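You operate a simulated robot arm through the tools that you are given. There is no shell and no other tool. Be economical: measure what you need, move in short steps, check, and stop when the job is done.

You run a simulated two-armed robot. Do the job below in one go: nothing can be reset, and whatever is moved stays where it is left.

Task
On the test bench top, fold the rag in half and then in half again.

Only the result counts: the job must be done as asked and must still hold three seconds after the hand-in. Knocking over, shifting, dropping, spilling or breaking anything else fails it. Flat cloth is picked up by pressing the open fingertips on it (5 to 10 N) and closing them slowly along it; thin cloth reads only 2 to 8 mm in the jaws.

Robot
Two 7-joint arms with two-finger parallel grippers on one trunk, on a base that drives. Base frame: it is fixed to the floor where the robot stands at the start and does not move with it; the origin is under the middle of the robot, x ahead of it, y to its left, z up. Readings come in m, degrees, newtons and seconds.
The left shoulder is at the start at [0.07, 0.163, 1.12], the right one opposite. Places, roughly: test bench top [0.7, 0.3, 0.9]. Payload 3.43 kg a hand.
The tool frame of a hand sits at the grasp point between the pads (the TCP): z along the fingers, y along the line on which they close. The tips reach 0.034 m beyond it. The gripper opens to 0.128 m. The fingers are 0.024 m wide and 0.012 m thick; the gripper's body (0.048 by 0.13 m) begins 0.096 m behind the TCP.
Orientation is that of the tool frame in the base frame, as a unit quaternion [x, y, z, w]. With the fingers straight down and closing along the base's y, the tool's x points along the base's -x, its y along +y and its z along -z.

Tools
- The arms move only by the tool jog_arm. It takes "left_commands", "right_commands" or both (then of equal length, played together; a hand with none holds still); each is a list that holds one entry, the list of rows, each a list of 7 numbers: the shift along the tool's x, y, z in m, then the turn, a rotation vector about the tool's x, y, z in degrees, then the opening, from 0 (shut) to 1 (fully open). In form: [[[dx, dy, dz, wx, wy, wz, jaw], ...]]. A call has 1 to 20 rows; each row shifts and turns the commanded pose from where the row before left it, along the tool's axes as they then stand. Rows are played at 5 a second. More than 0.05 m and 8.6 degrees between two rows, or a gripper value outside its range, and nothing of the call is played. A pose out of reach is approached as far as the arm can. The call stops where the force on the tool passes 40 N (or 10 N more than at its start, if that is more) or the arm is blocked; 0.2 s more then pass. Each finger travels about 0.153 m/s and halts on what it meets, pressing with about 25 N; the grip force reading is that of the motor and also rises with nothing between the fingers. The clock runs only during rows and for 0.2 s after the last one: add rows that do not move to give the fingers time. The reply holds the time, the measured pose of the TCP, the force on the tool along the base axes, the opening and the grip force, in the units named above and with some noise.
- Cameras (640 x 400 px; columns grow to the right, rows downward): "scene" is now at [0.1359, -0.0006, 1.3429]; the picture's right is [-0.02, -1.00, 0.00], its down [-0.63, 0.01, -0.77] and it looks along [0.77, -0.01, -0.63] (base axes); focal length 255 px, centre (320, 200). "left" rides on the left gripper at [-0.036, 0, -0.098] in its tool frame; the picture's right is [0.00, -1.00, 0.00], its down [0.97, 0.00, -0.24] and it looks along [0.24, 0.00, 0.97] (tool axes); focal length 218 px, centre (320, 200). "right" rides on the right gripper at [-0.036, 0, -0.098] in its tool frame; the picture's right is [0.00, -1.00, 0.00], its down [0.97, 0.00, -0.24] and it looks along [0.24, 0.00, 0.97] (tool axes); focal length 218 px, centre (320, 200). There is no depth. A picture from a camera that has moved, and an enlarged one, comes with that camera's place and axes in the base frame and with its lens.
- snapshot(camera): a new picture of that camera. It takes no simulated time.
- raise_lower(by): slides the trunk up (or, below 0, down) by that many m; the arms and the scene camera ride with it, the base frame stays. It gives what a move gives, with no picture.
- roll_base(legs): drives the robot by 1 to 6 legs, each [ahead, left, turn to the left] in m, m and degrees, along the robot's own axes; the way and the turn of a leg run together, so that a leg with both is an arc; at most 1.5 m and 180 degrees a leg. The arms and the cameras ride along, it lands a little off, and it stops where it bumps. It gives what a move gives.
- pan_tilt(pan, tilt): turns the head with the scene camera to pan (to the left, within 86 degrees either way) and tilt (down, from -29 to 69), counted from straight ahead of the robot. It gives what a move gives.
- close_up(camera, box): a new picture of the part [left, top, right, bottom] of that camera's present view, enlarged. It takes no simulated time.
- hand_in(): hands the job in; it is judged then, once.

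Work in short steps. Places have to be worked out from the pictures, the camera data and where the tool is seen: move nearer, look again, correct. Check each grasp and each placing, and mend what went wrong. You have 120 turns and 92 pictures in all, those below and enlarged ones among them. Open the grippers and draw the arms clear of the work before you hand the job in, unless the task says otherwise; then end with one line.

The tools are called after "Call:" by a JSON object that holds its "op" and its "data". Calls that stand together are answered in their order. jog_arm: Moves the arms, as the interface text tells. Its arguments: {"type":"object","properties":{"left_commands":{"type":"array","items":{"type":"array","items":{"type":"array","items":{"type":"number"}}}},"right_commands":{"type":"array","items":{"type":"array","items":{"type":"array","items":{"type":"number"}}}}},"required":[]} The other tools are called the same way: raise_lower (by) slides the trunk up or down; roll_base (legs) drives the base; pan_tilt (pan, tilt) turns the head that bears the scene camera; snapshot (camera) takes a picture; close_up (camera, box) takes an enlarged picture of a part of a camera's view; hand_in () hands the job in.

At the start:

```text
t: 0.0
left_position: [0.6231, 0.2371, 1.0665]
left_tcp_rot: [0.0, 1.0, 0.001, -0.001]
left_force: [-0.3, -0.1, 0.5]
left_width: 0.1282
left_finger_force: 0.0
right_position: [0.6408, -0.3322, 1.0246]
right_tcp_rot: [0.001, 1.0, 0.0, 0.0]
right_force: [-0.2, 0.3, -0.5]
right_width: 0.1281
right_finger_force: 0.1
trunk travel left (down, up): [-0.6, 0.34]
robot x, y, heading: [-0.0028, 0.0014, 0.1]
head pan, tilt: [-0.9, 39.3]
```

scene: 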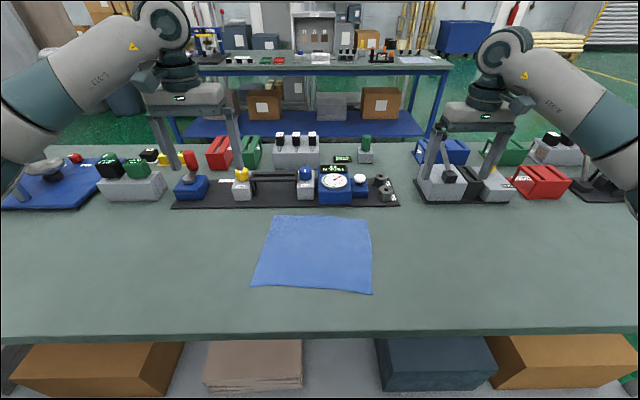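
right: 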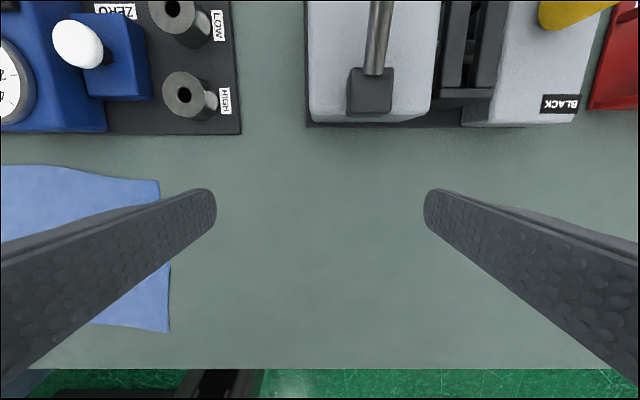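
left: 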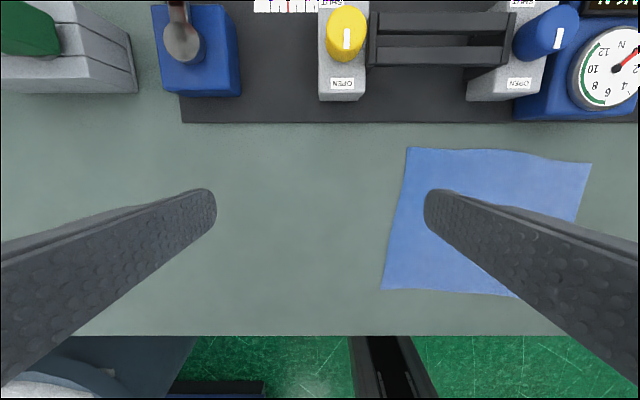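

The rag is about 0.28 (y) × 0.25 (x) m, turned about -5°. Its corners are at about BL (0.47,0.157), BR (0.447,-0.123), TL (0.717,0.131) and TR (0.702,-0.158). I'll bring both hands to hover above the two near corners.

Call:
{"op": "jog_arm", "data": {"left_commands": [[[0.0193, -0.0143, 0.0236, 0, 0, 0, 0.5], [0.0193, -0.0143, 0.0236, 0, 0, 0, 0.5], [0.0193, -0.0143, 0.0236, 0, 0, 0, 0.5], [0.0193, -0.0143, 0.0236, 0, 0, 0, 0.5], [0.0193, -0.0143, 0.0236, 0, 0, 0, 0.5], [0.0193, -0.0143, 0.0236, 0, 0, 0, 0.5], [0.0193, -0.0143, 0.0236, 0, 0, 0, 0.5], [0, 0, 0, 0, 0, 5, 0.5], [0, 0, 0, 0, 0, 0, 0.5], [0, 0, 0, 0, 0, 0, 0.5]]], "right_commands": [[[0.0249, 0.0324, 0.0179, 0, 0, 0, 0.5], [0.0249, 0.0324, 0.0179, 0, 0, 0, 0.5], [0.0249, 0.0324, 0.0179, 0, 0, 0, 0.5], [0.0249, 0.0324, 0.0179, 0, 0, 0, 0.5], [0.0249, 0.0324, 0.0179, 0, 0, 0, 0.5], [0.0249, 0.0324, 0.0179, 0, 0, 0, 0.5], [0.0249, 0.0324, 0.0179, 0, 0, 0, 0.5], [0, 0, 0, 0, 0, 5, 0.5], [0, 0, 0, 0, 0, 0, 0.5], [0, 0, 0, 0, 0, 0, 0.5]]]}}

Call:
{"op": "snapshot", "data": {"camera": "left"}}

Call:
{"op": "snapshot", "data": {"camera": "right"}}

Call:
{"op": "snapshot", "data": {"camera": "scene"}}

```text
t: 2.2
left_position: [0.4896, 0.1378, 0.9015]
left_tcp_rot: [0.044, 0.999, 0.0, 0.0]
left_force: [0.1, 0.0, -0.1]
left_width: 0.0642
left_finger_force: 0.1
right_position: [0.4684, -0.104, 0.8959]
right_tcp_rot: [0.044, 0.999, -0.001, 0.0]
right_force: [0.0, -0.6, 0.6]
right_width: 0.0635
right_finger_force: 0.2
trunk travel left (down, up): [-0.6, 0.34]
robot x, y, heading: [-0.0008, -0.0024, -0.3]
head pan, tilt: [-0.9, 39.3]
```

```text
88 pictures are left
camera left: at [0.5261, 0.1352, 1.0005], right [-0.09, -1.0, 0.0], down [-0.97, 0.09, 0.24], along [-0.24, 0.02, -0.97], focal length 218 px, centre (320, 200)
```

left: 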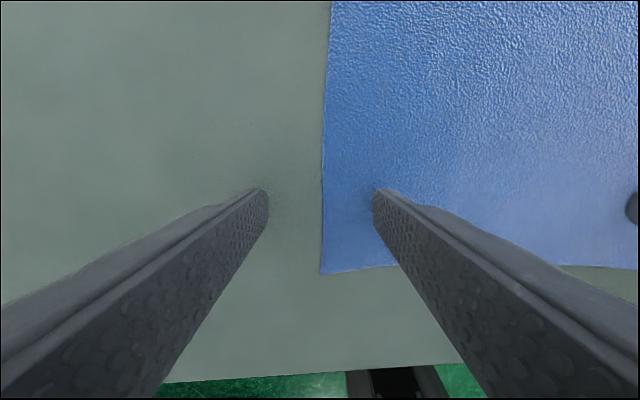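

```text
87 pictures are left
camera right: at [0.5038, -0.1069, 0.9956], right [-0.09, -1.0, 0.0], down [-0.97, 0.08, 0.24], along [-0.24, 0.02, -0.97], focal length 218 px, centre (320, 200)
```

right: 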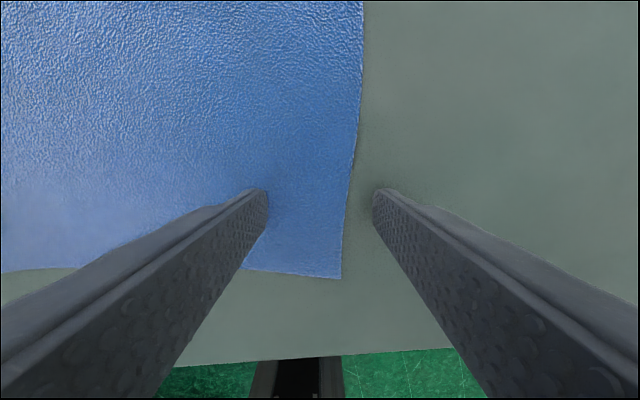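

```text
86 pictures are left
camera scene: at [0.1357, -0.0008, 1.3429], right [-0.02, -1.0, 0.0], down [-0.63, 0.01, -0.77], along [0.77, -0.01, -0.63], focal length 255 px, centre (320, 200)
```

scene: 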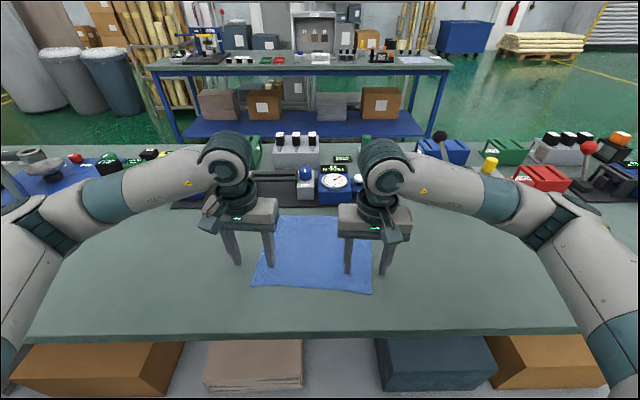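

Triangulating the near corners from both views puts the table at about z = 0.861, so the tips are already nearly touching. That gives BL (0.438,0.142), BR (0.417,-0.112), TL (0.662,0.119) and TR (0.648,-0.143). I'll lift slightly and move over the cloth, just inside the near corners.

Call:
{"op": "jog_arm", "data": {"left_commands": [[[0, 0, -0.015, 0, 0, 0, 0.36], [0.0175, -0.018, 0, 0, 0, 0, 0.36], [0.0175, -0.018, 0, 0, 0, 0, 0.36], [0, 0, 0, 0, 0, 0, 0.36]]], "right_commands": [[[0, 0, -0.02, 0, 0, 0, 0.36], [0.018, 0.0125, 0, 0, 0, 0, 0.36], [0.018, 0.0125, 0, 0, 0, 0, 0.36], [0, 0, 0, 0, 0, 0, 0.36]]]}}

Call:
{"op": "snapshot", "data": {"camera": "left"}}

Call:
{"op": "snapshot", "data": {"camera": "right"}}

```text
t: 3.2
left_position: [0.4495, 0.1039, 0.9166]
left_tcp_rot: [0.044, 0.999, 0.0, 0.0]
left_force: [0.0, 0.8, -0.7]
left_width: 0.0459
left_finger_force: 0.0
right_position: [0.4334, -0.0786, 0.9158]
right_tcp_rot: [0.044, 0.999, 0.0, 0.0]
right_force: [0.3, 0.5, -0.6]
right_width: 0.0461
right_finger_force: 0.0
trunk travel left (down, up): [-0.6, 0.34]
robot x, y, heading: [0.0001, 0.0002, 0.2]
head pan, tilt: [-0.9, 39.3]
```

```text
85 pictures are left
camera left: at [0.4857, 0.1017, 1.0149], right [-0.09, -1.0, 0.0], down [-0.97, 0.08, 0.24], along [-0.24, 0.02, -0.97], focal length 218 px, centre (320, 200)
```

left: 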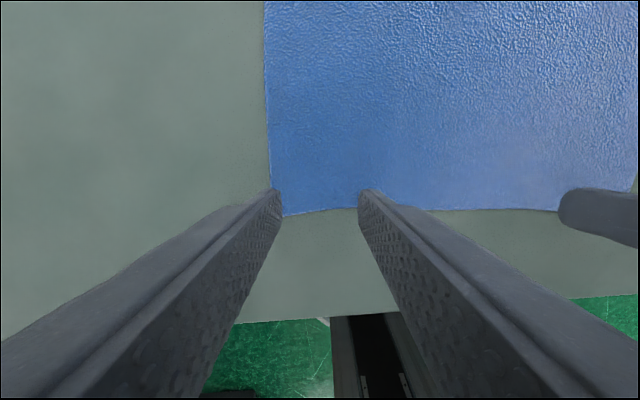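

```text
84 pictures are left
camera right: at [0.4698, -0.0805, 1.0155], right [-0.09, -1.0, 0.0], down [-0.97, 0.08, 0.24], along [-0.24, 0.02, -0.97], focal length 218 px, centre (320, 200)
```

right: 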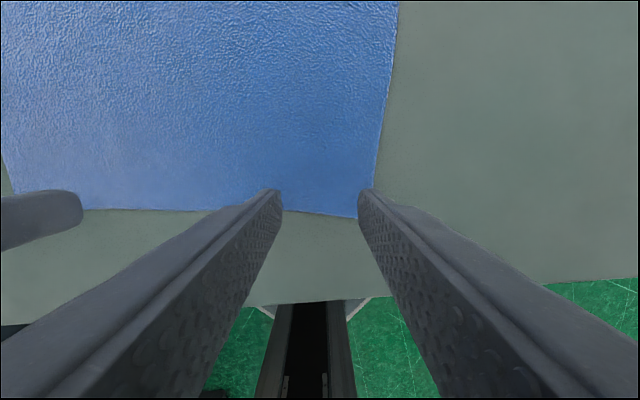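

The edges are about 1 cm outside my contact points, so I'll shift both hands inward by 6–10 mm and come down close to the cloth.

Call:
{"op": "jog_arm", "data": {"left_commands": [[[-0.006, -0.01, 0, 0, 0, 0, 0.36], [0, 0, 0.01, 0, 0, 0, 0.36], [0, 0, 0.006, 0, 0, 0, 0.36], [0, 0, 0.003, 0, 0, 0, 0.36], [0, 0, 0, 0, 0, 0, 0.36]]], "right_commands": [[[-0.006, 0.008, 0, 0, 0, 0, 0.36], [0, 0, 0.01, 0, 0, 0, 0.36], [0, 0, 0.006, 0, 0, 0, 0.36], [0, 0, 0.003, 0, 0, 0, 0.36], [0, 0, 0, 0, 0, 0, 0.36]]]}}

```text
t: 4.4
left_position: [0.4549, 0.094, 0.8979]
left_tcp_rot: [0.044, 0.999, 0.001, 0.0]
left_force: [0.2, -0.2, 0.1]
left_width: 0.046
left_finger_force: 0.0
right_position: [0.4416, -0.0681, 0.9004]
right_tcp_rot: [0.043, 0.999, 0.0, 0.0]
right_force: [0.5, -0.2, 0.8]
right_width: 0.046
right_finger_force: 0.0
trunk travel left (down, up): [-0.6, 0.34]
robot x, y, heading: [0.0028, -0.0026, 0.1]
head pan, tilt: [-0.9, 39.3]
```

No contact yet, so I'll step down a little more until I read 5–10 N.

Call:
{"op": "jog_arm", "data": {"left_commands": [[[0, 0, 0.002, 0, 0, 0, 0.36], [0, 0, 0.001, 0, 0, 0, 0.36], [0, 0, 0, 0, 0, 0, 0.36]]], "right_commands": [[[0, 0, 0.002, 0, 0, 0, 0.36], [0, 0, 0.001, 0, 0, 0, 0.36], [0, 0, 0, 0, 0, 0, 0.36]]]}}

Call:
{"op": "snapshot", "data": {"camera": "left"}}

Call:
{"op": "snapshot", "data": {"camera": "right"}}

```text
t: 5.2
left_position: [0.4555, 0.0945, 0.896]
left_tcp_rot: [0.044, 0.999, 0.0, 0.001]
left_force: [2.2, -0.4, 9.9]
left_width: 0.0462
left_finger_force: 0.0
right_position: [0.4399, -0.0697, 0.8967]
right_tcp_rot: [0.043, 0.999, 0.001, 0.0]
right_force: [-0.3, 0.2, -0.3]
right_width: 0.0461
right_finger_force: 0.1
trunk travel left (down, up): [-0.6, 0.34]
robot x, y, heading: [0.0003, -0.0027, -0.2]
head pan, tilt: [-0.9, 39.3]
```

```text
83 pictures are left
camera left: at [0.4913, 0.0913, 0.9946], right [-0.09, -1.0, 0.0], down [-0.97, 0.08, 0.24], along [-0.24, 0.02, -0.97], focal length 218 px, centre (320, 200)
```

left: 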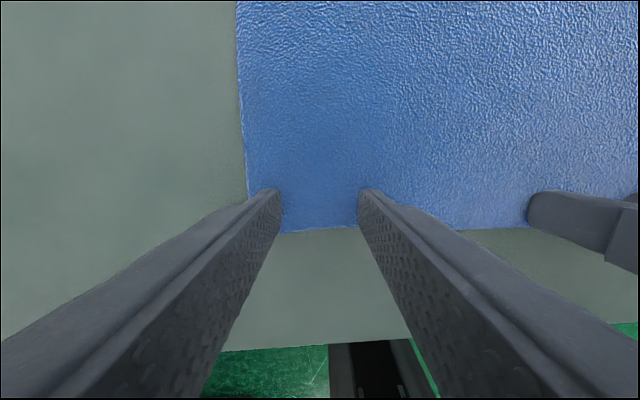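

```text
82 pictures are left
camera right: at [0.4762, -0.071, 0.9958], right [-0.09, -1.0, 0.0], down [-0.97, 0.08, 0.24], along [-0.24, 0.02, -0.97], focal length 218 px, centre (320, 200)
```

right: 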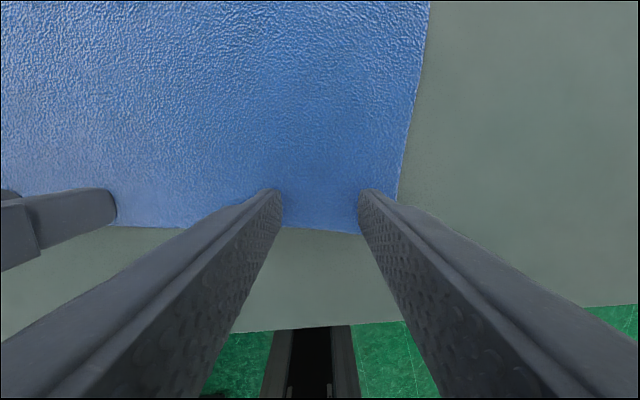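

The left hand presses at 10 N and the right is just off the cloth. I'll lower the right by 1.5 mm.

Call:
{"op": "jog_arm", "data": {"right_commands": [[[0, 0, 0.0015, 0, 0, 0, 0.36], [0, 0, 0, 0, 0, 0, 0.36]]]}}

```text
t: 5.8
left_position: [0.4547, 0.0945, 0.8954]
left_tcp_rot: [0.044, 0.999, 0.0, 0.001]
left_force: [2.4, -0.3, 11.3]
left_width: 0.046
left_finger_force: 0.2
right_position: [0.4409, -0.0691, 0.8949]
right_tcp_rot: [0.044, 0.999, 0.0, 0.001]
right_force: [0.4, 1.4, 4.3]
right_width: 0.0462
right_finger_force: 0.1
trunk travel left (down, up): [-0.6, 0.34]
robot x, y, heading: [-0.0017, -0.0004, -0.0]
head pan, tilt: [-0.9, 39.3]
```

The right hand reads 4.3 N, so I'll add a hair there, ease the left by 0.5 mm, and close both slowly.

Call:
{"op": "jog_arm", "data": {"left_commands": [[[0, 0, -0.0004, 0, 0, 0, 0.36], [0, 0, 0, 0, 0, 0, 0.33], [0, 0, 0, 0, 0, 0, 0.3], [0, 0, 0, 0, 0, 0, 0.27], [0, 0, 0, 0, 0, 0, 0.24], [0, 0, 0, 0, 0, 0, 0.21], [0, 0, 0, 0, 0, 0, 0.18], [0, 0, 0, 0, 0, 0, 0.15], [0, 0, 0, 0, 0, 0, 0.12], [0, 0, 0, 0, 0, 0, 0.09], [0, 0, 0, 0, 0, 0, 0.06], [0, 0, 0, 0, 0, 0, 0.03], [0, 0, 0, 0, 0, 0, 0.0], [0, 0, 0, 0, 0, 0, 0.0], [0, 0, 0, 0, 0, 0, 0.0]]], "right_commands": [[[0, 0, 0.0008, 0, 0, 0, 0.36], [0, 0, 0, 0, 0, 0, 0.33], [0, 0, 0, 0, 0, 0, 0.3], [0, 0, 0, 0, 0, 0, 0.27], [0, 0, 0, 0, 0, 0, 0.24], [0, 0, 0, 0, 0, 0, 0.21], [0, 0, 0, 0, 0, 0, 0.18], [0, 0, 0, 0, 0, 0, 0.15], [0, 0, 0, 0, 0, 0, 0.12], [0, 0, 0, 0, 0, 0, 0.09], [0, 0, 0, 0, 0, 0, 0.06], [0, 0, 0, 0, 0, 0, 0.03], [0, 0, 0, 0, 0, 0, 0.0], [0, 0, 0, 0, 0, 0, 0.0], [0, 0, 0, 0, 0, 0, 0.0]]]}}

Call:
{"op": "snapshot", "data": {"camera": "left"}}

Call:
{"op": "snapshot", "data": {"camera": "right"}}

```text
t: 9.0
left_position: [0.4537, 0.0941, 0.8954]
left_tcp_rot: [0.044, 0.999, 0.0, 0.001]
left_force: [-0.7, -0.3, 0.8]
left_width: 0.0
left_finger_force: 25.1
right_position: [0.4389, -0.0699, 0.8943]
right_tcp_rot: [0.044, 0.999, -0.001, 0.002]
right_force: [1.5, -0.6, 36.8]
right_width: 0.0025
right_finger_force: 25.3
trunk travel left (down, up): [-0.6, 0.34]
robot x, y, heading: [0.003, -0.0023, 0.0]
head pan, tilt: [-0.9, 39.3]
```

```text
81 pictures are left
camera left: at [0.4895, 0.0918, 0.9953], right [-0.09, -1.0, 0.0], down [-0.97, 0.09, 0.24], along [-0.24, 0.02, -0.97], focal length 218 px, centre (320, 200)
```

left: 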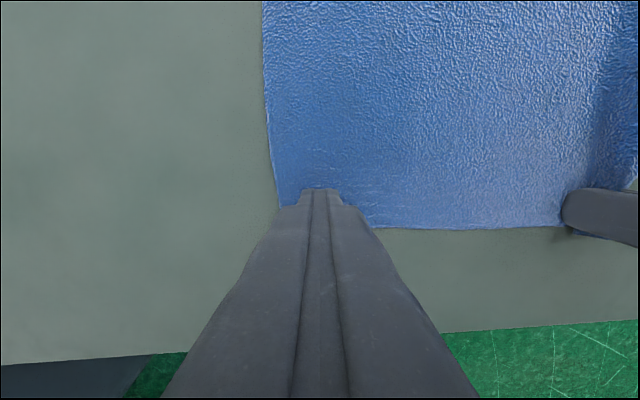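

```text
80 pictures are left
camera right: at [0.4746, -0.0719, 0.9947], right [-0.09, -1.0, 0.0], down [-0.97, 0.08, 0.24], along [-0.24, 0.02, -0.97], focal length 218 px, centre (320, 200)
```

right: 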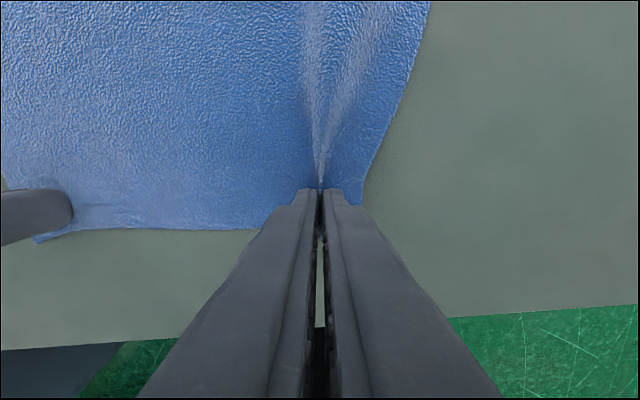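

The right hand holds cloth (2.5 mm) but the left slipped off. I'll raise the right 3 mm to relieve its force, then reopen the left, shift it 10 mm inward and press again.

Call:
{"op": "jog_arm", "data": {"left_commands": [[[0, 0, -0.008, 0, 0, 0, 0.0], [0, -0.01, 0, 0, 0, 0, 0.18], [0, 0, 0, 0, 0, 0, 0.36], [0, 0, 0.0065, 0, 0, 0, 0.36], [0, 0, 0.0015, 0, 0, 0, 0.36], [0, 0, 0, 0, 0, 0, 0.36]]], "right_commands": [[[0, 0, -0.003, 0, 0, 0, 0.0], [0, 0, 0, 0, 0, 0, 0.0], [0, 0, 0, 0, 0, 0, 0.0], [0, 0, 0, 0, 0, 0, 0.0], [0, 0, 0, 0, 0, 0, 0.0], [0, 0, 0, 0, 0, 0, 0.0]]]}}

Call:
{"op": "snapshot", "data": {"camera": "left"}}

```text
t: 10.4
left_position: [0.4534, 0.0832, 0.8949]
left_tcp_rot: [0.044, 0.999, 0.001, 0.002]
left_force: [2.9, 1.5, 18.2]
left_width: 0.0465
left_finger_force: 0.5
right_position: [0.4398, -0.0692, 0.8979]
right_tcp_rot: [0.043, 0.999, 0.0, 0.0]
right_force: [-0.9, -0.2, -0.5]
right_width: 0.0022
right_finger_force: 25.0
trunk travel left (down, up): [-0.6, 0.34]
robot x, y, heading: [-0.0001, -0.002, -0.1]
head pan, tilt: [-0.9, 39.3]
```

```text
79 pictures are left
camera left: at [0.4893, 0.0817, 0.9946], right [-0.09, -1.0, 0.0], down [-0.97, 0.08, 0.24], along [-0.24, 0.02, -0.97], focal length 218 px, centre (320, 200)
```

left: 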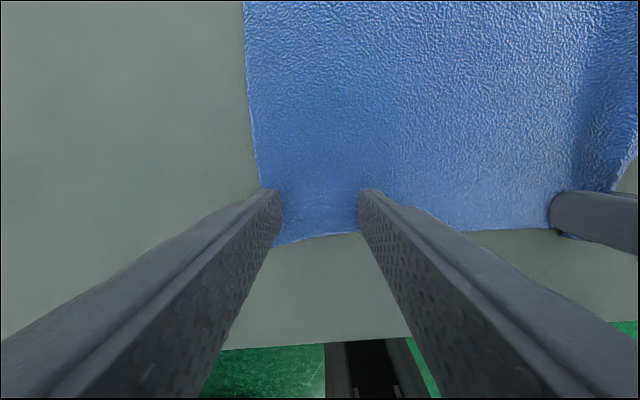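

The left presses at 18 N, so I'll ease it by about 0.7 mm and close slowly.

Call:
{"op": "jog_arm", "data": {"left_commands": [[[0, 0, -0.0006, 0, 0, 0, 0.36], [0, 0, 0, 0, 0, 0, 0.34], [0, 0, 0, 0, 0, 0, 0.32], [0, 0, 0, 0, 0, 0, 0.3], [0, 0, 0, 0, 0, 0, 0.28], [0, 0, 0, 0, 0, 0, 0.26], [0, 0, 0, 0, 0, 0, 0.24], [0, 0, 0, 0, 0, 0, 0.22], [0, 0, 0, 0, 0, 0, 0.2]]]}}

Call:
{"op": "snapshot", "data": {"camera": "left"}}

```text
t: 12.4
left_position: [0.4537, 0.0851, 0.896]
left_tcp_rot: [0.044, 0.999, 0.0, 0.001]
left_force: [-0.6, 0.1, 14.6]
left_width: 0.0264
left_finger_force: 1.1
right_position: [0.4388, -0.0691, 0.8973]
right_tcp_rot: [0.043, 0.999, -0.001, -0.001]
right_force: [-0.2, 0.1, -0.4]
right_width: 0.0024
right_finger_force: 24.9
trunk travel left (down, up): [-0.6, 0.34]
robot x, y, heading: [-0.0031, 0.0018, -0.0]
head pan, tilt: [-0.9, 39.3]
```

```text
78 pictures are left
camera left: at [0.4892, 0.0812, 0.9946], right [-0.09, -1.0, 0.0], down [-0.97, 0.08, 0.24], along [-0.24, 0.02, -0.97], focal length 218 px, centre (320, 200)
```

left: 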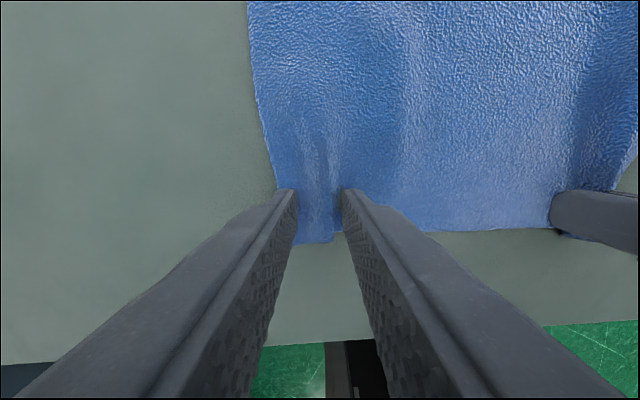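

The cloth is being drawn in and is buckling between the fingers, so I'll keep closing.

Call:
{"op": "jog_arm", "data": {"left_commands": [[[0, 0, 0, 0, 0, 0, 0.18], [0, 0, 0, 0, 0, 0, 0.16], [0, 0, 0, 0, 0, 0, 0.14], [0, 0, 0, 0, 0, 0, 0.12], [0, 0, 0, 0, 0, 0, 0.1], [0, 0, 0, 0, 0, 0, 0.08], [0, 0, 0, 0, 0, 0, 0.06], [0, 0, 0, 0, 0, 0, 0.04], [0, 0, 0, 0, 0, 0, 0.02], [0, 0, 0, 0, 0, 0, 0.0], [0, 0, 0, 0, 0, 0, 0.0], [0, 0, 0, 0, 0, 0, 0.0]]]}}

Call:
{"op": "snapshot", "data": {"camera": "left"}}

```text
t: 15.0
left_position: [0.4532, 0.0842, 0.8959]
left_tcp_rot: [0.044, 0.999, -0.001, 0.001]
left_force: [0.0, -9.2, 14.3]
left_width: 0.0068
left_finger_force: 25.2
right_position: [0.4383, -0.0688, 0.8968]
right_tcp_rot: [0.044, 0.999, 0.001, 0.001]
right_force: [0.3, 10.7, 0.3]
right_width: 0.0024
right_finger_force: 25.4
trunk travel left (down, up): [-0.6, 0.34]
robot x, y, heading: [-0.0016, 0.0008, -0.0]
head pan, tilt: [-0.9, 39.3]
```

```text
77 pictures are left
camera left: at [0.4893, 0.0811, 0.9946], right [-0.09, -1.0, 0.0], down [-0.97, 0.09, 0.24], along [-0.24, 0.02, -0.97], focal length 218 px, centre (320, 200)
```

left: 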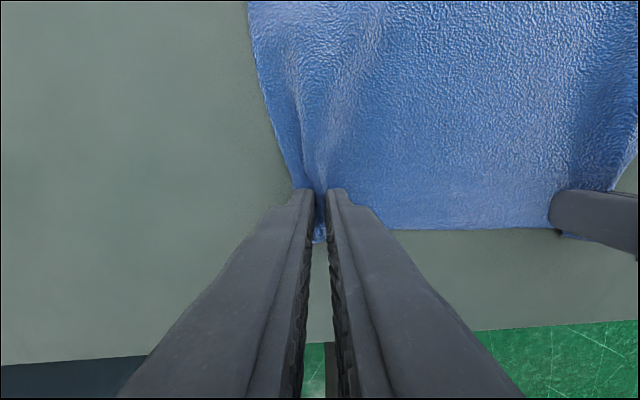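

Both corners are held (6.8 and 2.4 mm). I'll ease the sideways tension and lift through the first half of the fold arc toward the far edge, then look.

Call:
{"op": "jog_arm", "data": {"left_commands": [[[0, -0.003, -0.003, 0, 0, 0, 0], [-0.0033, 0, -0.0203, 0, 0, 0, 0], [-0.0098, 0, -0.0217, 0, 0, 0, 0], [-0.0155, 0, -0.0186, 0, 0, 0, 0], [-0.0202, 0, -0.0143, 0, 0, 0, 0], [-0.0235, 0, -0.009, 0, 0, 0, 0], [-0.0252, 0, -0.003, 0, 0, 0, 0], [0, 0, 0, 0, 0, 0, 0]]], "right_commands": [[[0, 0.003, -0.003, 0, 0, 0, 0], [-0.0033, 0, -0.0203, 0, 0, 0, 0], [-0.0098, 0, -0.0217, 0, 0, 0, 0], [-0.0155, 0, -0.0186, 0, 0, 0, 0], [-0.0202, 0, -0.0143, 0, 0, 0, 0], [-0.0235, 0, -0.009, 0, 0, 0, 0], [-0.0252, 0, -0.003, 0, 0, 0, 0], [0, 0, 0, 0, 0, 0, 0]]]}}

Call:
{"op": "snapshot", "data": {"camera": "scene"}}

Call:
{"op": "snapshot", "data": {"camera": "left"}}

Call:
{"op": "snapshot", "data": {"camera": "right"}}

```text
t: 16.8
left_position: [0.5519, 0.0723, 0.9846]
left_tcp_rot: [0.044, 0.999, 0.0, 0.0]
left_force: [0.1, 0.3, -0.3]
left_width: 0.0051
left_finger_force: 25.1
right_position: [0.5365, -0.0731, 0.9848]
right_tcp_rot: [0.043, 0.999, 0.0, 0.0]
right_force: [-0.5, -0.5, 1.3]
right_width: 0.0025
right_finger_force: 25.5
trunk travel left (down, up): [-0.6, 0.34]
robot x, y, heading: [0.001, 0.0006, -0.3]
head pan, tilt: [-0.9, 39.3]
```

```text
76 pictures are left
camera scene: at [0.1352, -0.0004, 1.343], right [-0.02, -1.0, 0.0], down [-0.63, 0.01, -0.77], along [0.77, -0.01, -0.63], focal length 255 px, centre (320, 200)
```

scene: 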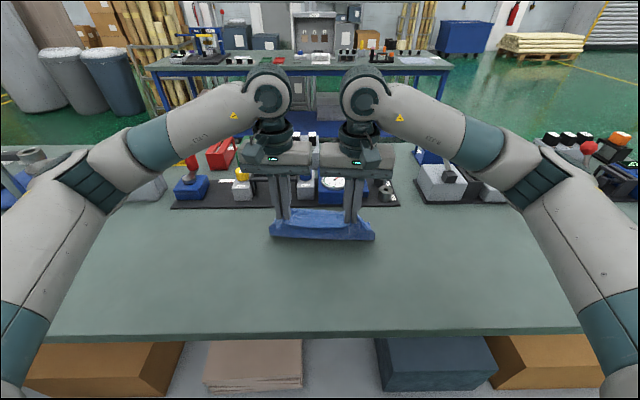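

```text
75 pictures are left
camera left: at [0.5881, 0.0696, 1.0838], right [-0.09, -1.0, 0.0], down [-0.97, 0.09, 0.24], along [-0.24, 0.02, -0.97], focal length 218 px, centre (320, 200)
```

left: 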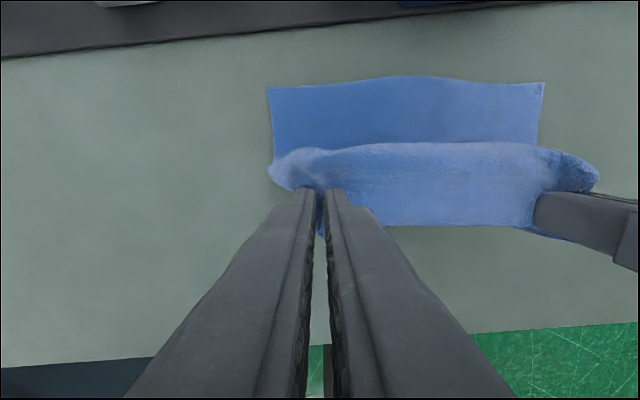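

```text
74 pictures are left
camera right: at [0.5728, -0.0762, 1.084], right [-0.09, -1.0, 0.0], down [-0.97, 0.08, 0.24], along [-0.24, 0.02, -0.97], focal length 218 px, centre (320, 200)
```

right: 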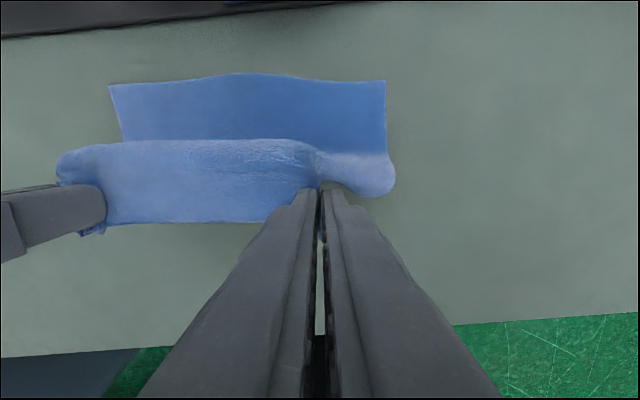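

The fold is going well. The far edge now runs from (0.645,0.113) to (0.626,-0.144), so I'll finish the arc and set the held edge down on it.

Call:
{"op": "jog_arm", "data": {"left_commands": [[[-0.0192, 0, 0.003, 0, 0, 0, 0], [-0.0179, 0, 0.009, 0, 0, 0, 0], [-0.0154, 0, 0.0143, 0, 0, 0, 0], [-0.0118, 0, 0.0186, 0, 0, 0, 0], [-0.0074, 0, 0.0217, 0, 0, 0, 0], [-0.0025, 0, 0.013, 0, 0, 0, 0], [0, 0, 0, 0, 0, 0, 0]]], "right_commands": [[[-0.0204, 0, 0.003, 0, 0, 0, 0], [-0.019, 0, 0.009, 0, 0, 0, 0], [-0.0164, 0, 0.0143, 0, 0, 0, 0], [-0.0126, 0, 0.0186, 0, 0, 0, 0], [-0.0079, 0, 0.0217, 0, 0, 0, 0], [-0.0027, 0, 0.013, 0, 0, 0, 0], [0, 0, 0, 0, 0, 0, 0]]]}}

Call:
{"op": "snapshot", "data": {"camera": "scene"}}

Call:
{"op": "snapshot", "data": {"camera": "left"}}

Call:
{"op": "snapshot", "data": {"camera": "right"}}

```text
t: 18.4
left_position: [0.6254, 0.0661, 0.9041]
left_tcp_rot: [0.043, 0.999, 0.0, 0.0]
left_force: [-0.8, -2.7, 0.1]
left_width: 0.0024
left_finger_force: 24.7
right_position: [0.6142, -0.0815, 0.9079]
right_tcp_rot: [0.043, 0.999, -0.001, 0.0]
right_force: [-0.7, 2.9, 0.0]
right_width: 0.0025
right_finger_force: 24.7
trunk travel left (down, up): [-0.6, 0.34]
robot x, y, heading: [0.0015, -0.0019, 0.2]
head pan, tilt: [-0.9, 39.3]
```

```text
73 pictures are left
camera scene: at [0.1357, -0.0007, 1.3429], right [-0.02, -1.0, 0.0], down [-0.63, 0.01, -0.77], along [0.77, -0.01, -0.63], focal length 255 px, centre (320, 200)
```

scene: 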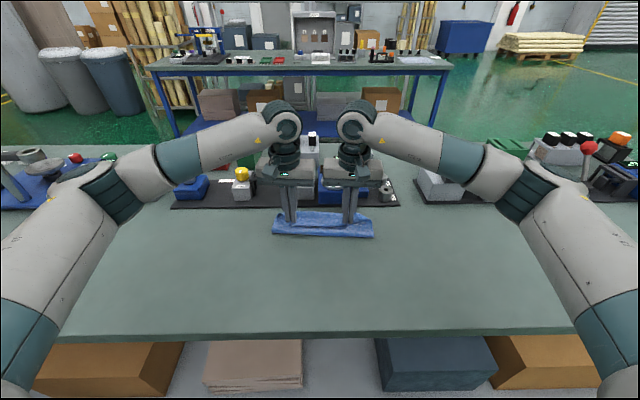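

```text
72 pictures are left
camera left: at [0.6612, 0.0636, 1.0037], right [-0.09, -1.0, 0.0], down [-0.97, 0.09, 0.24], along [-0.24, 0.02, -0.97], focal length 218 px, centre (320, 200)
```

left: 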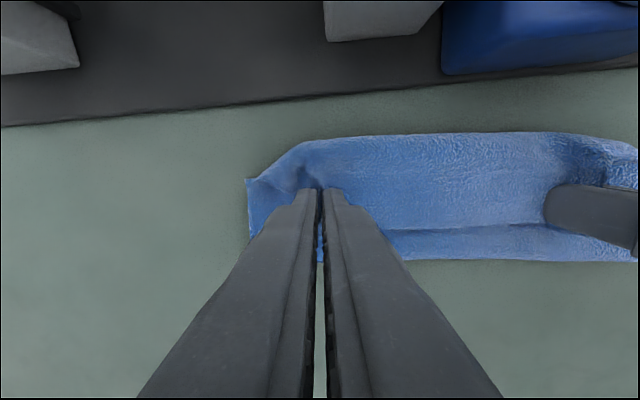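

```text
71 pictures are left
camera right: at [0.6507, -0.0844, 1.0071], right [-0.09, -1.0, 0.0], down [-0.97, 0.08, 0.24], along [-0.24, 0.02, -0.97], focal length 218 px, centre (320, 200)
```

right: 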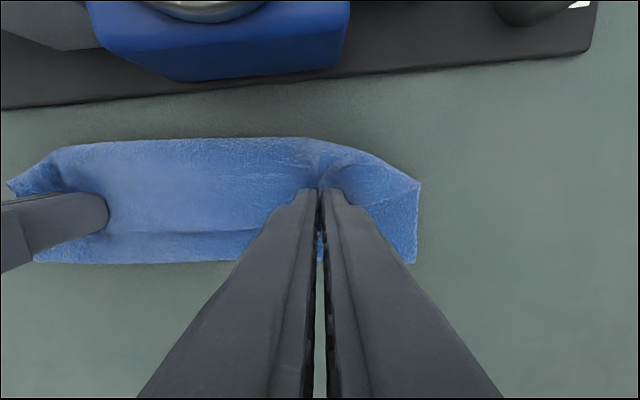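

The edge is down near the far edge, but the hem looks like it curls in front of the fingers. I'll take close views before releasing.

Call:
{"op": "close_up", "data": {"camera": "left", "box": [220, 100, 640, 290]}}

Call:
{"op": "close_up", "data": {"camera": "scene", "box": [250, 150, 400, 250]}}

```text
1.52 times, centred on (430, 195) of left
camera zoom: at [0.6612, 0.0636, 1.0037], right [-0.09, -1.0, 0.0], down [-0.97, 0.09, 0.24], along [-0.24, 0.02, -0.97], focal length 333 px, centre (152, 208)
```

zoom: 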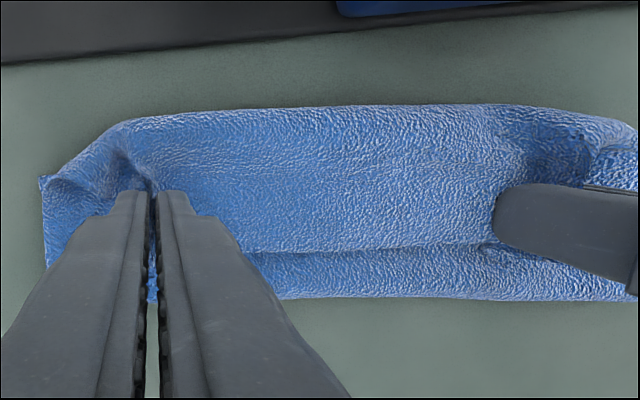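

```text
4.00 times, centred on (325, 200) of scene
camera zoom: at [0.1357, -0.0007, 1.3429], right [-0.02, -1.0, 0.0], down [-0.63, 0.01, -0.77], along [0.77, -0.01, -0.63], focal length 1019 px, centre (300, 200)
```

zoom: 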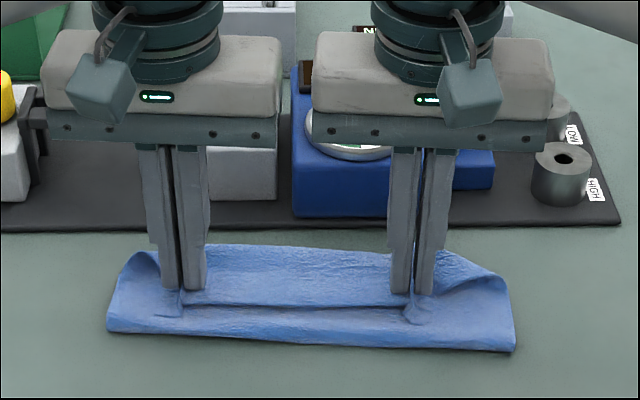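

The hem is being rolled: with vertical fingers it can't flip over, so this is a roll and not a half fold. I'll reverse the arc to lay the rag flat again and repeat with the hands tilting during the fold, keeping the grip.

Call:
{"op": "jog_arm", "data": {"left_commands": [[[0.0043, 0, -0.0247, 0, 0, 0, 0], [0.0124, 0, -0.0223, 0, 0, 0, 0], [0.0194, 0, -0.0177, 0, 0, 0, 0], [0.0244, 0, -0.0114, 0, 0, 0, 0], [0.027, 0, -0.0039, 0, 0, 0, 0], [0.027, 0, 0.0039, 0, 0, 0, 0], [0.0244, 0, 0.0114, 0, 0, 0, 0], [0.0194, 0, 0.0177, 0, 0, 0, 0], [0.0124, 0, 0.0223, 0, 0, 0, 0], [0.0043, 0, 0.0237, 0, 0, 0, 0], [0, 0, 0, 0, 0, 0, 0]]], "right_commands": [[[0.0043, 0, -0.0247, 0, 0, 0, 0], [0.0124, 0, -0.0223, 0, 0, 0, 0], [0.0194, 0, -0.0177, 0, 0, 0, 0], [0.0244, 0, -0.0114, 0, 0, 0, 0], [0.027, 0, -0.0039, 0, 0, 0, 0], [0.027, 0, 0.0039, 0, 0, 0, 0], [0.0244, 0, 0.0114, 0, 0, 0, 0], [0.0194, 0, 0.0177, 0, 0, 0, 0], [0.0124, 0, 0.0223, 0, 0, 0, 0], [0.0043, 0, 0.0247, 0, 0, 0, 0], [0, 0, 0, 0, 0, 0, 0]]]}}

Call:
{"op": "snapshot", "data": {"camera": "scene"}}

Call:
{"op": "snapshot", "data": {"camera": "left"}}

```text
t: 20.8
left_position: [0.4502, 0.0822, 0.908]
left_tcp_rot: [0.043, 0.999, 0.001, 0.0]
left_force: [0.4, -0.8, 0.5]
left_width: 0.0027
left_finger_force: 24.8
right_position: [0.4432, -0.0668, 0.9046]
right_tcp_rot: [0.043, 0.999, 0.0, 0.0]
right_force: [-0.5, 2.0, -0.5]
right_width: 0.0023
right_finger_force: 24.7
trunk travel left (down, up): [-0.6, 0.34]
robot x, y, heading: [0.0, 0.0038, 0.0]
head pan, tilt: [-0.9, 39.3]
```

```text
68 pictures are left
camera scene: at [0.1354, -0.0006, 1.343], right [-0.02, -1.0, 0.0], down [-0.63, 0.01, -0.77], along [0.77, -0.01, -0.63], focal length 255 px, centre (320, 200)
```

scene: 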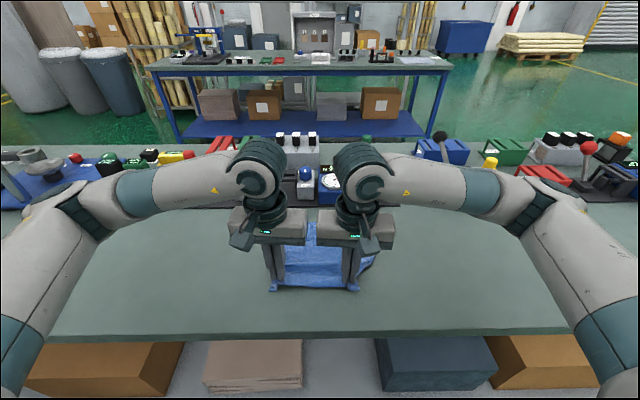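

```text
67 pictures are left
camera left: at [0.4873, 0.0783, 1.0064], right [-0.09, -1.0, 0.0], down [-0.97, 0.08, 0.24], along [-0.24, 0.02, -0.97], focal length 218 px, centre (320, 200)
```

left: 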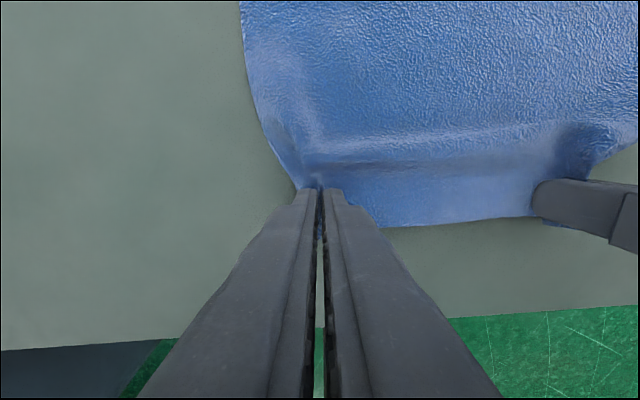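

The rag is flat again and still held. I'll back the base off 6 cm, which drags the rag toward me, straightens it and gives room for tilting before the devices.

Call:
{"op": "roll_base", "data": {"legs": [[-0.06, 0, 0]]}}

Call:
{"op": "snapshot", "data": {"camera": "scene"}}

Call:
{"op": "snapshot", "data": {"camera": "left"}}

Call:
{"op": "snapshot", "data": {"camera": "right"}}

```text
t: 21.8
left_position: [0.3943, 0.082, 0.9081]
left_tcp_rot: [0.045, 0.999, 0.0, 0.001]
left_force: [-0.4, -0.4, -0.1]
left_width: 0.0026
left_finger_force: 25.3
right_position: [0.3865, -0.0665, 0.9046]
right_tcp_rot: [0.045, 0.999, 0.0, 0.0]
right_force: [0.2, 0.4, 0.3]
right_width: 0.0024
right_finger_force: 25.1
trunk travel left (down, up): [-0.6, 0.34]
robot x, y, heading: [-0.0572, 0.0007, 0.1]
head pan, tilt: [-0.9, 39.3]
```

```text
66 pictures are left
camera scene: at [0.0785, -0.0008, 1.343], right [-0.02, -1.0, 0.0], down [-0.63, 0.01, -0.77], along [0.77, -0.01, -0.63], focal length 255 px, centre (320, 200)
```

scene: 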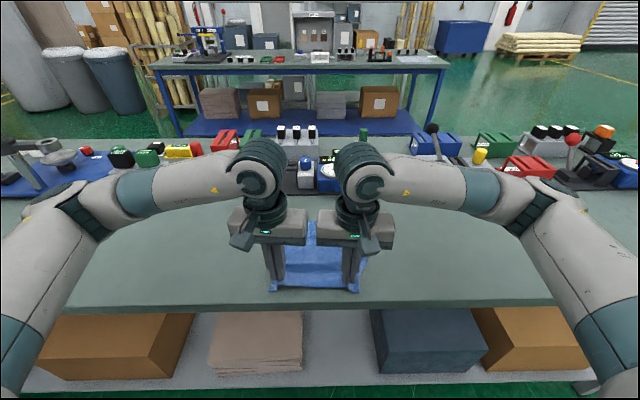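

```text
65 pictures are left
camera left: at [0.4309, 0.0774, 1.0068], right [-0.09, -1.0, 0.0], down [-0.97, 0.09, 0.24], along [-0.24, 0.02, -0.97], focal length 218 px, centre (320, 200)
```

left: 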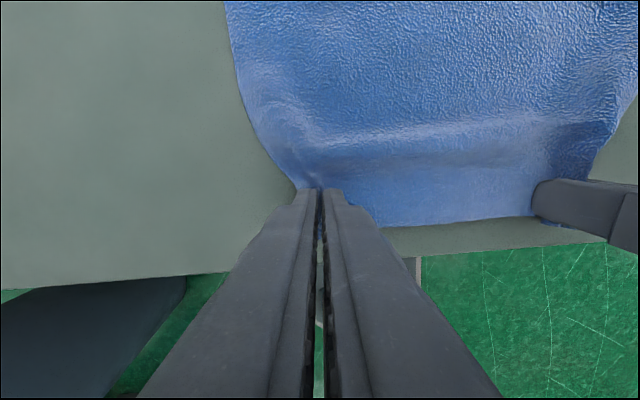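

```text
64 pictures are left
camera right: at [0.4224, -0.0695, 1.0033], right [-0.09, -1.0, 0.0], down [-0.97, 0.09, 0.24], along [-0.24, 0.02, -0.97], focal length 218 px, centre (320, 200)
```

right: 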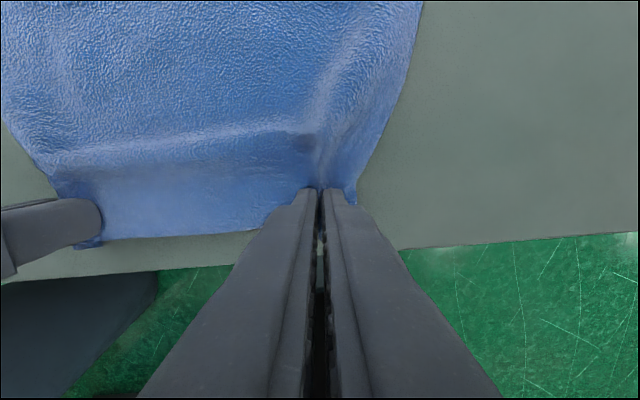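

Straight and held. Now I'll run the first half of the arc again, tilting both hands 30° (fingers swinging back toward me) so the hem flips.

Call:
{"op": "jog_arm", "data": {"left_commands": [[[-0.0063, 0, -0.0232, 0, 5, 0, 0], [-0.0108, 0, -0.0223, 0, 5, 0, 0], [-0.015, 0, -0.0209, 0, 5, 0, 0], [-0.0187, 0, -0.0189, 0, 5, 0, 0], [-0.0219, 0, -0.0164, 0, 5, 0, 0], [-0.0245, 0, -0.0132, 0, 5, 0, 0], [0, 0, 0, 0, 0, 0, 0]]], "right_commands": [[[-0.0063, 0, -0.0232, 0, 5, 0, 0], [-0.0108, 0, -0.0223, 0, 5, 0, 0], [-0.015, 0, -0.0209, 0, 5, 0, 0], [-0.0187, 0, -0.0189, 0, 5, 0, 0], [-0.0219, 0, -0.0164, 0, 5, 0, 0], [-0.0245, 0, -0.0132, 0, 5, 0, 0], [0, 0, 0, 0, 0, 0, 0]]]}}

Call:
{"op": "snapshot", "data": {"camera": "scene"}}

Call:
{"op": "snapshot", "data": {"camera": "left"}}

Call:
{"op": "snapshot", "data": {"camera": "right"}}

```text
t: 23.4
left_position: [0.5068, 0.0702, 0.9937]
left_tcp_rot: [0.043, 0.965, 0.012, -0.259]
left_force: [-0.5, -0.3, -0.4]
left_width: 0.0025
left_finger_force: 24.9
right_position: [0.5023, -0.0761, 0.9906]
right_tcp_rot: [0.043, 0.965, 0.012, -0.258]
right_force: [0.1, 1.3, -0.1]
right_width: 0.0023
right_finger_force: 25.0
trunk travel left (down, up): [-0.6, 0.34]
robot x, y, heading: [-0.0563, -0.004, 0.0]
head pan, tilt: [-0.9, 39.3]
```

```text
63 pictures are left
camera scene: at [0.0788, -0.0006, 1.343], right [-0.02, -1.0, 0.0], down [-0.63, 0.01, -0.77], along [0.77, -0.01, -0.63], focal length 255 px, centre (320, 200)
```

scene: 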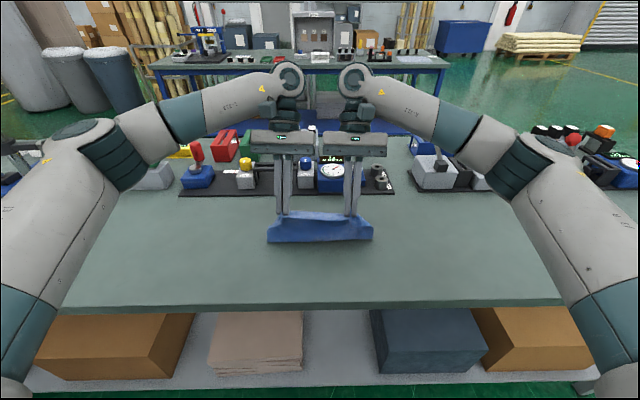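

```text
62 pictures are left
camera left: at [0.5875, 0.0636, 1.0614], right [-0.09, -1.0, 0.0], down [-0.72, 0.06, 0.69], along [-0.69, 0.06, -0.72], focal length 218 px, centre (320, 200)
```

left: 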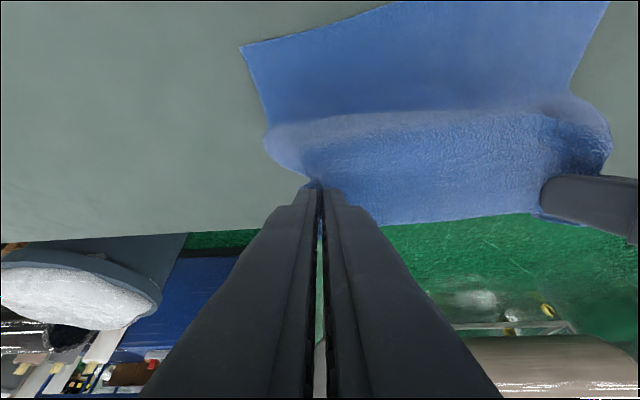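

```text
61 pictures are left
camera right: at [0.5823, -0.0829, 1.0592], right [-0.09, -1.0, 0.0], down [-0.72, 0.06, 0.69], along [-0.69, 0.06, -0.72], focal length 218 px, centre (320, 200)
```

right: 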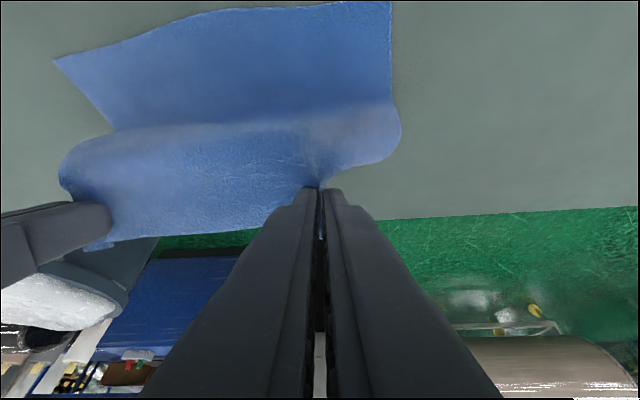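

The far edge is at x ≈ 0.565–0.573 and square to the base, so the crease belongs at x ≈ 0.457. The cloth is bulging forward, so I'll pull both hands back to about x = 0.46, upright over the crease, while tilting to 45°.

Call:
{"op": "jog_arm", "data": {"left_commands": [[[0.0134, 0, 0.0089, 0, 5, 0, 0], [0.0125, 0, 0.01, 0, 5, 0, 0], [0.0117, 0, 0.0111, 0, 5, 0, 0], [0, 0, 0, 0, 0, 0, 0], [0, 0, 0, 0, 0, 0, 0]]], "right_commands": [[[0.0134, 0, 0.0089, 0, 5, 0, 0], [0.0125, 0, 0.01, 0, 5, 0, 0], [0.0117, 0, 0.0111, 0, 5, 0, 0], [0, 0, 0, 0, 0, 0, 0], [0, 0, 0, 0, 0, 0, 0]]]}}

Call:
{"op": "snapshot", "data": {"camera": "scene"}}

Call:
{"op": "snapshot", "data": {"camera": "left"}}

```text
t: 24.6
left_position: [0.4595, 0.0749, 0.9886]
left_tcp_rot: [0.041, 0.923, 0.017, -0.383]
left_force: [0.0, -0.3, 0.5]
left_width: 0.0022
left_finger_force: 24.8
right_position: [0.4543, -0.0725, 0.9871]
right_tcp_rot: [0.041, 0.923, 0.017, -0.382]
right_force: [0.4, 0.4, 0.5]
right_width: 0.0026
right_finger_force: 25.0
trunk travel left (down, up): [-0.6, 0.34]
robot x, y, heading: [-0.0588, 0.0003, -0.2]
head pan, tilt: [-0.9, 39.3]
```

```text
60 pictures are left
camera scene: at [0.0802, -0.0008, 1.3428], right [-0.02, -1.0, 0.0], down [-0.63, 0.01, -0.77], along [0.77, -0.01, -0.63], focal length 255 px, centre (320, 200)
```

scene: 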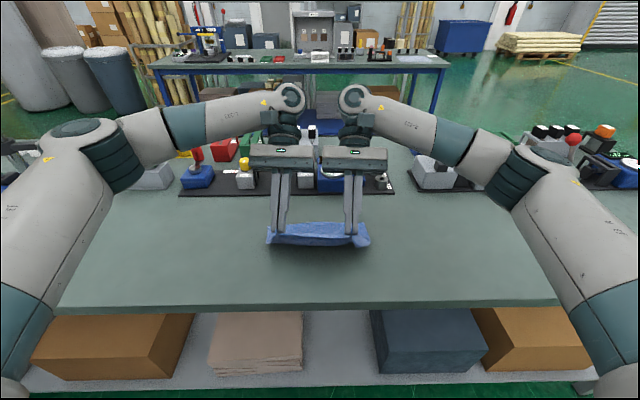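

```text
59 pictures are left
camera left: at [0.5548, 0.0661, 1.0338], right [-0.09, -1.0, 0.0], down [-0.51, 0.05, 0.86], along [-0.85, 0.08, -0.52], focal length 218 px, centre (320, 200)
```

left: 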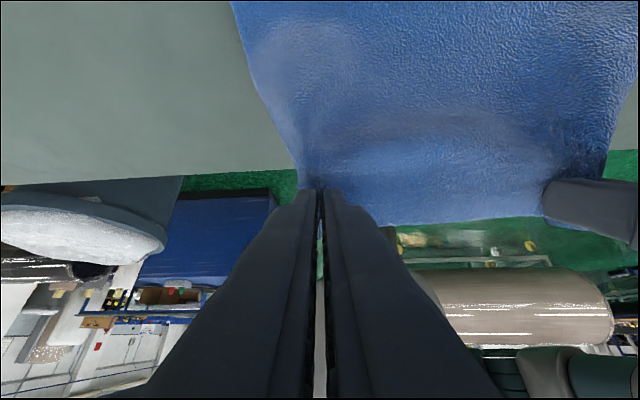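

Now the second half of the arc about the crease, holding the 45° tilt and stopping just above the far edge.

Call:
{"op": "jog_arm", "data": {"left_commands": [[[-0.017, 0.002, -0.0141, 0, 0, 0, 0], [-0.0205, 0.002, -0.0163, 0, 0, 0, 0], [-0.024, 0.002, -0.0099, 0, 0, 0, 0], [-0.0262, 0.002, -0.0035, 0, 0, 0, 0], [-0.0262, 0.002, 0.0035, 0, 0, 0, 0], [-0.024, 0.002, 0.0099, 0, 0, 0, 0], [0, 0, 0, 0, 0, 0, 0]]], "right_commands": [[[-0.017, 0.002, -0.0141, 0, 0, 0, 0], [-0.0205, 0.002, -0.0163, 0, 0, 0, 0], [-0.024, 0.002, -0.0099, 0, 0, 0, 0], [-0.0262, 0.002, -0.0035, 0, 0, 0, 0], [-0.0262, 0.002, 0.0035, 0, 0, 0, 0], [-0.024, 0.002, 0.0099, 0, 0, 0, 0], [0, 0, 0, 0, 0, 0, 0]]]}}

Call:
{"op": "close_up", "data": {"camera": "scene", "box": [240, 130, 400, 260]}}

Call:
{"op": "snapshot", "data": {"camera": "left"}}

```text
t: 26.1
left_position: [0.5796, 0.0753, 0.9135]
left_tcp_rot: [0.041, 0.923, 0.016, -0.381]
left_force: [0.2, -2.4, -0.9]
left_width: 0.0027
left_finger_force: 24.8
right_position: [0.5745, -0.0714, 0.9088]
right_tcp_rot: [0.042, 0.923, 0.018, -0.381]
right_force: [0.2, 0.9, 0.8]
right_width: 0.0025
right_finger_force: 25.2
trunk travel left (down, up): [-0.6, 0.34]
robot x, y, heading: [-0.0551, -0.0022, -0.1]
head pan, tilt: [-0.9, 39.3]
```

```text
3.08 times, centred on (320, 195) of scene
camera zoom: at [0.0791, -0.0005, 1.343], right [-0.02, -1.0, 0.0], down [-0.63, 0.01, -0.77], along [0.77, -0.01, -0.63], focal length 784 px, centre (320, 215)
```

zoom: 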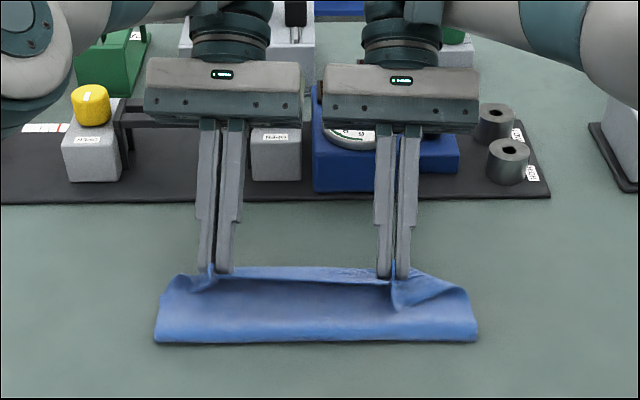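

```text
57 pictures are left
camera left: at [0.6737, 0.0671, 0.9592], right [-0.09, -1.0, 0.0], down [-0.52, 0.05, 0.86], along [-0.85, 0.08, -0.52], focal length 218 px, centre (320, 200)
```

left: 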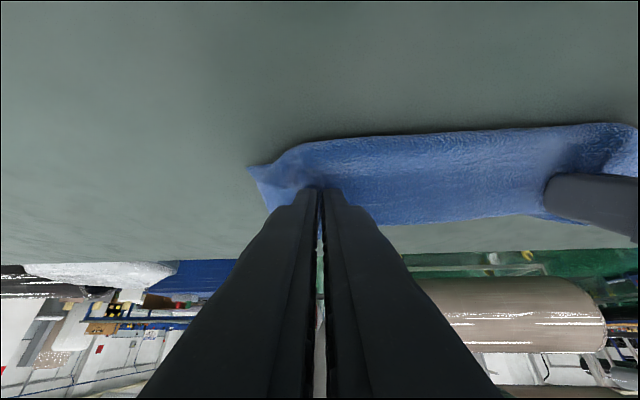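

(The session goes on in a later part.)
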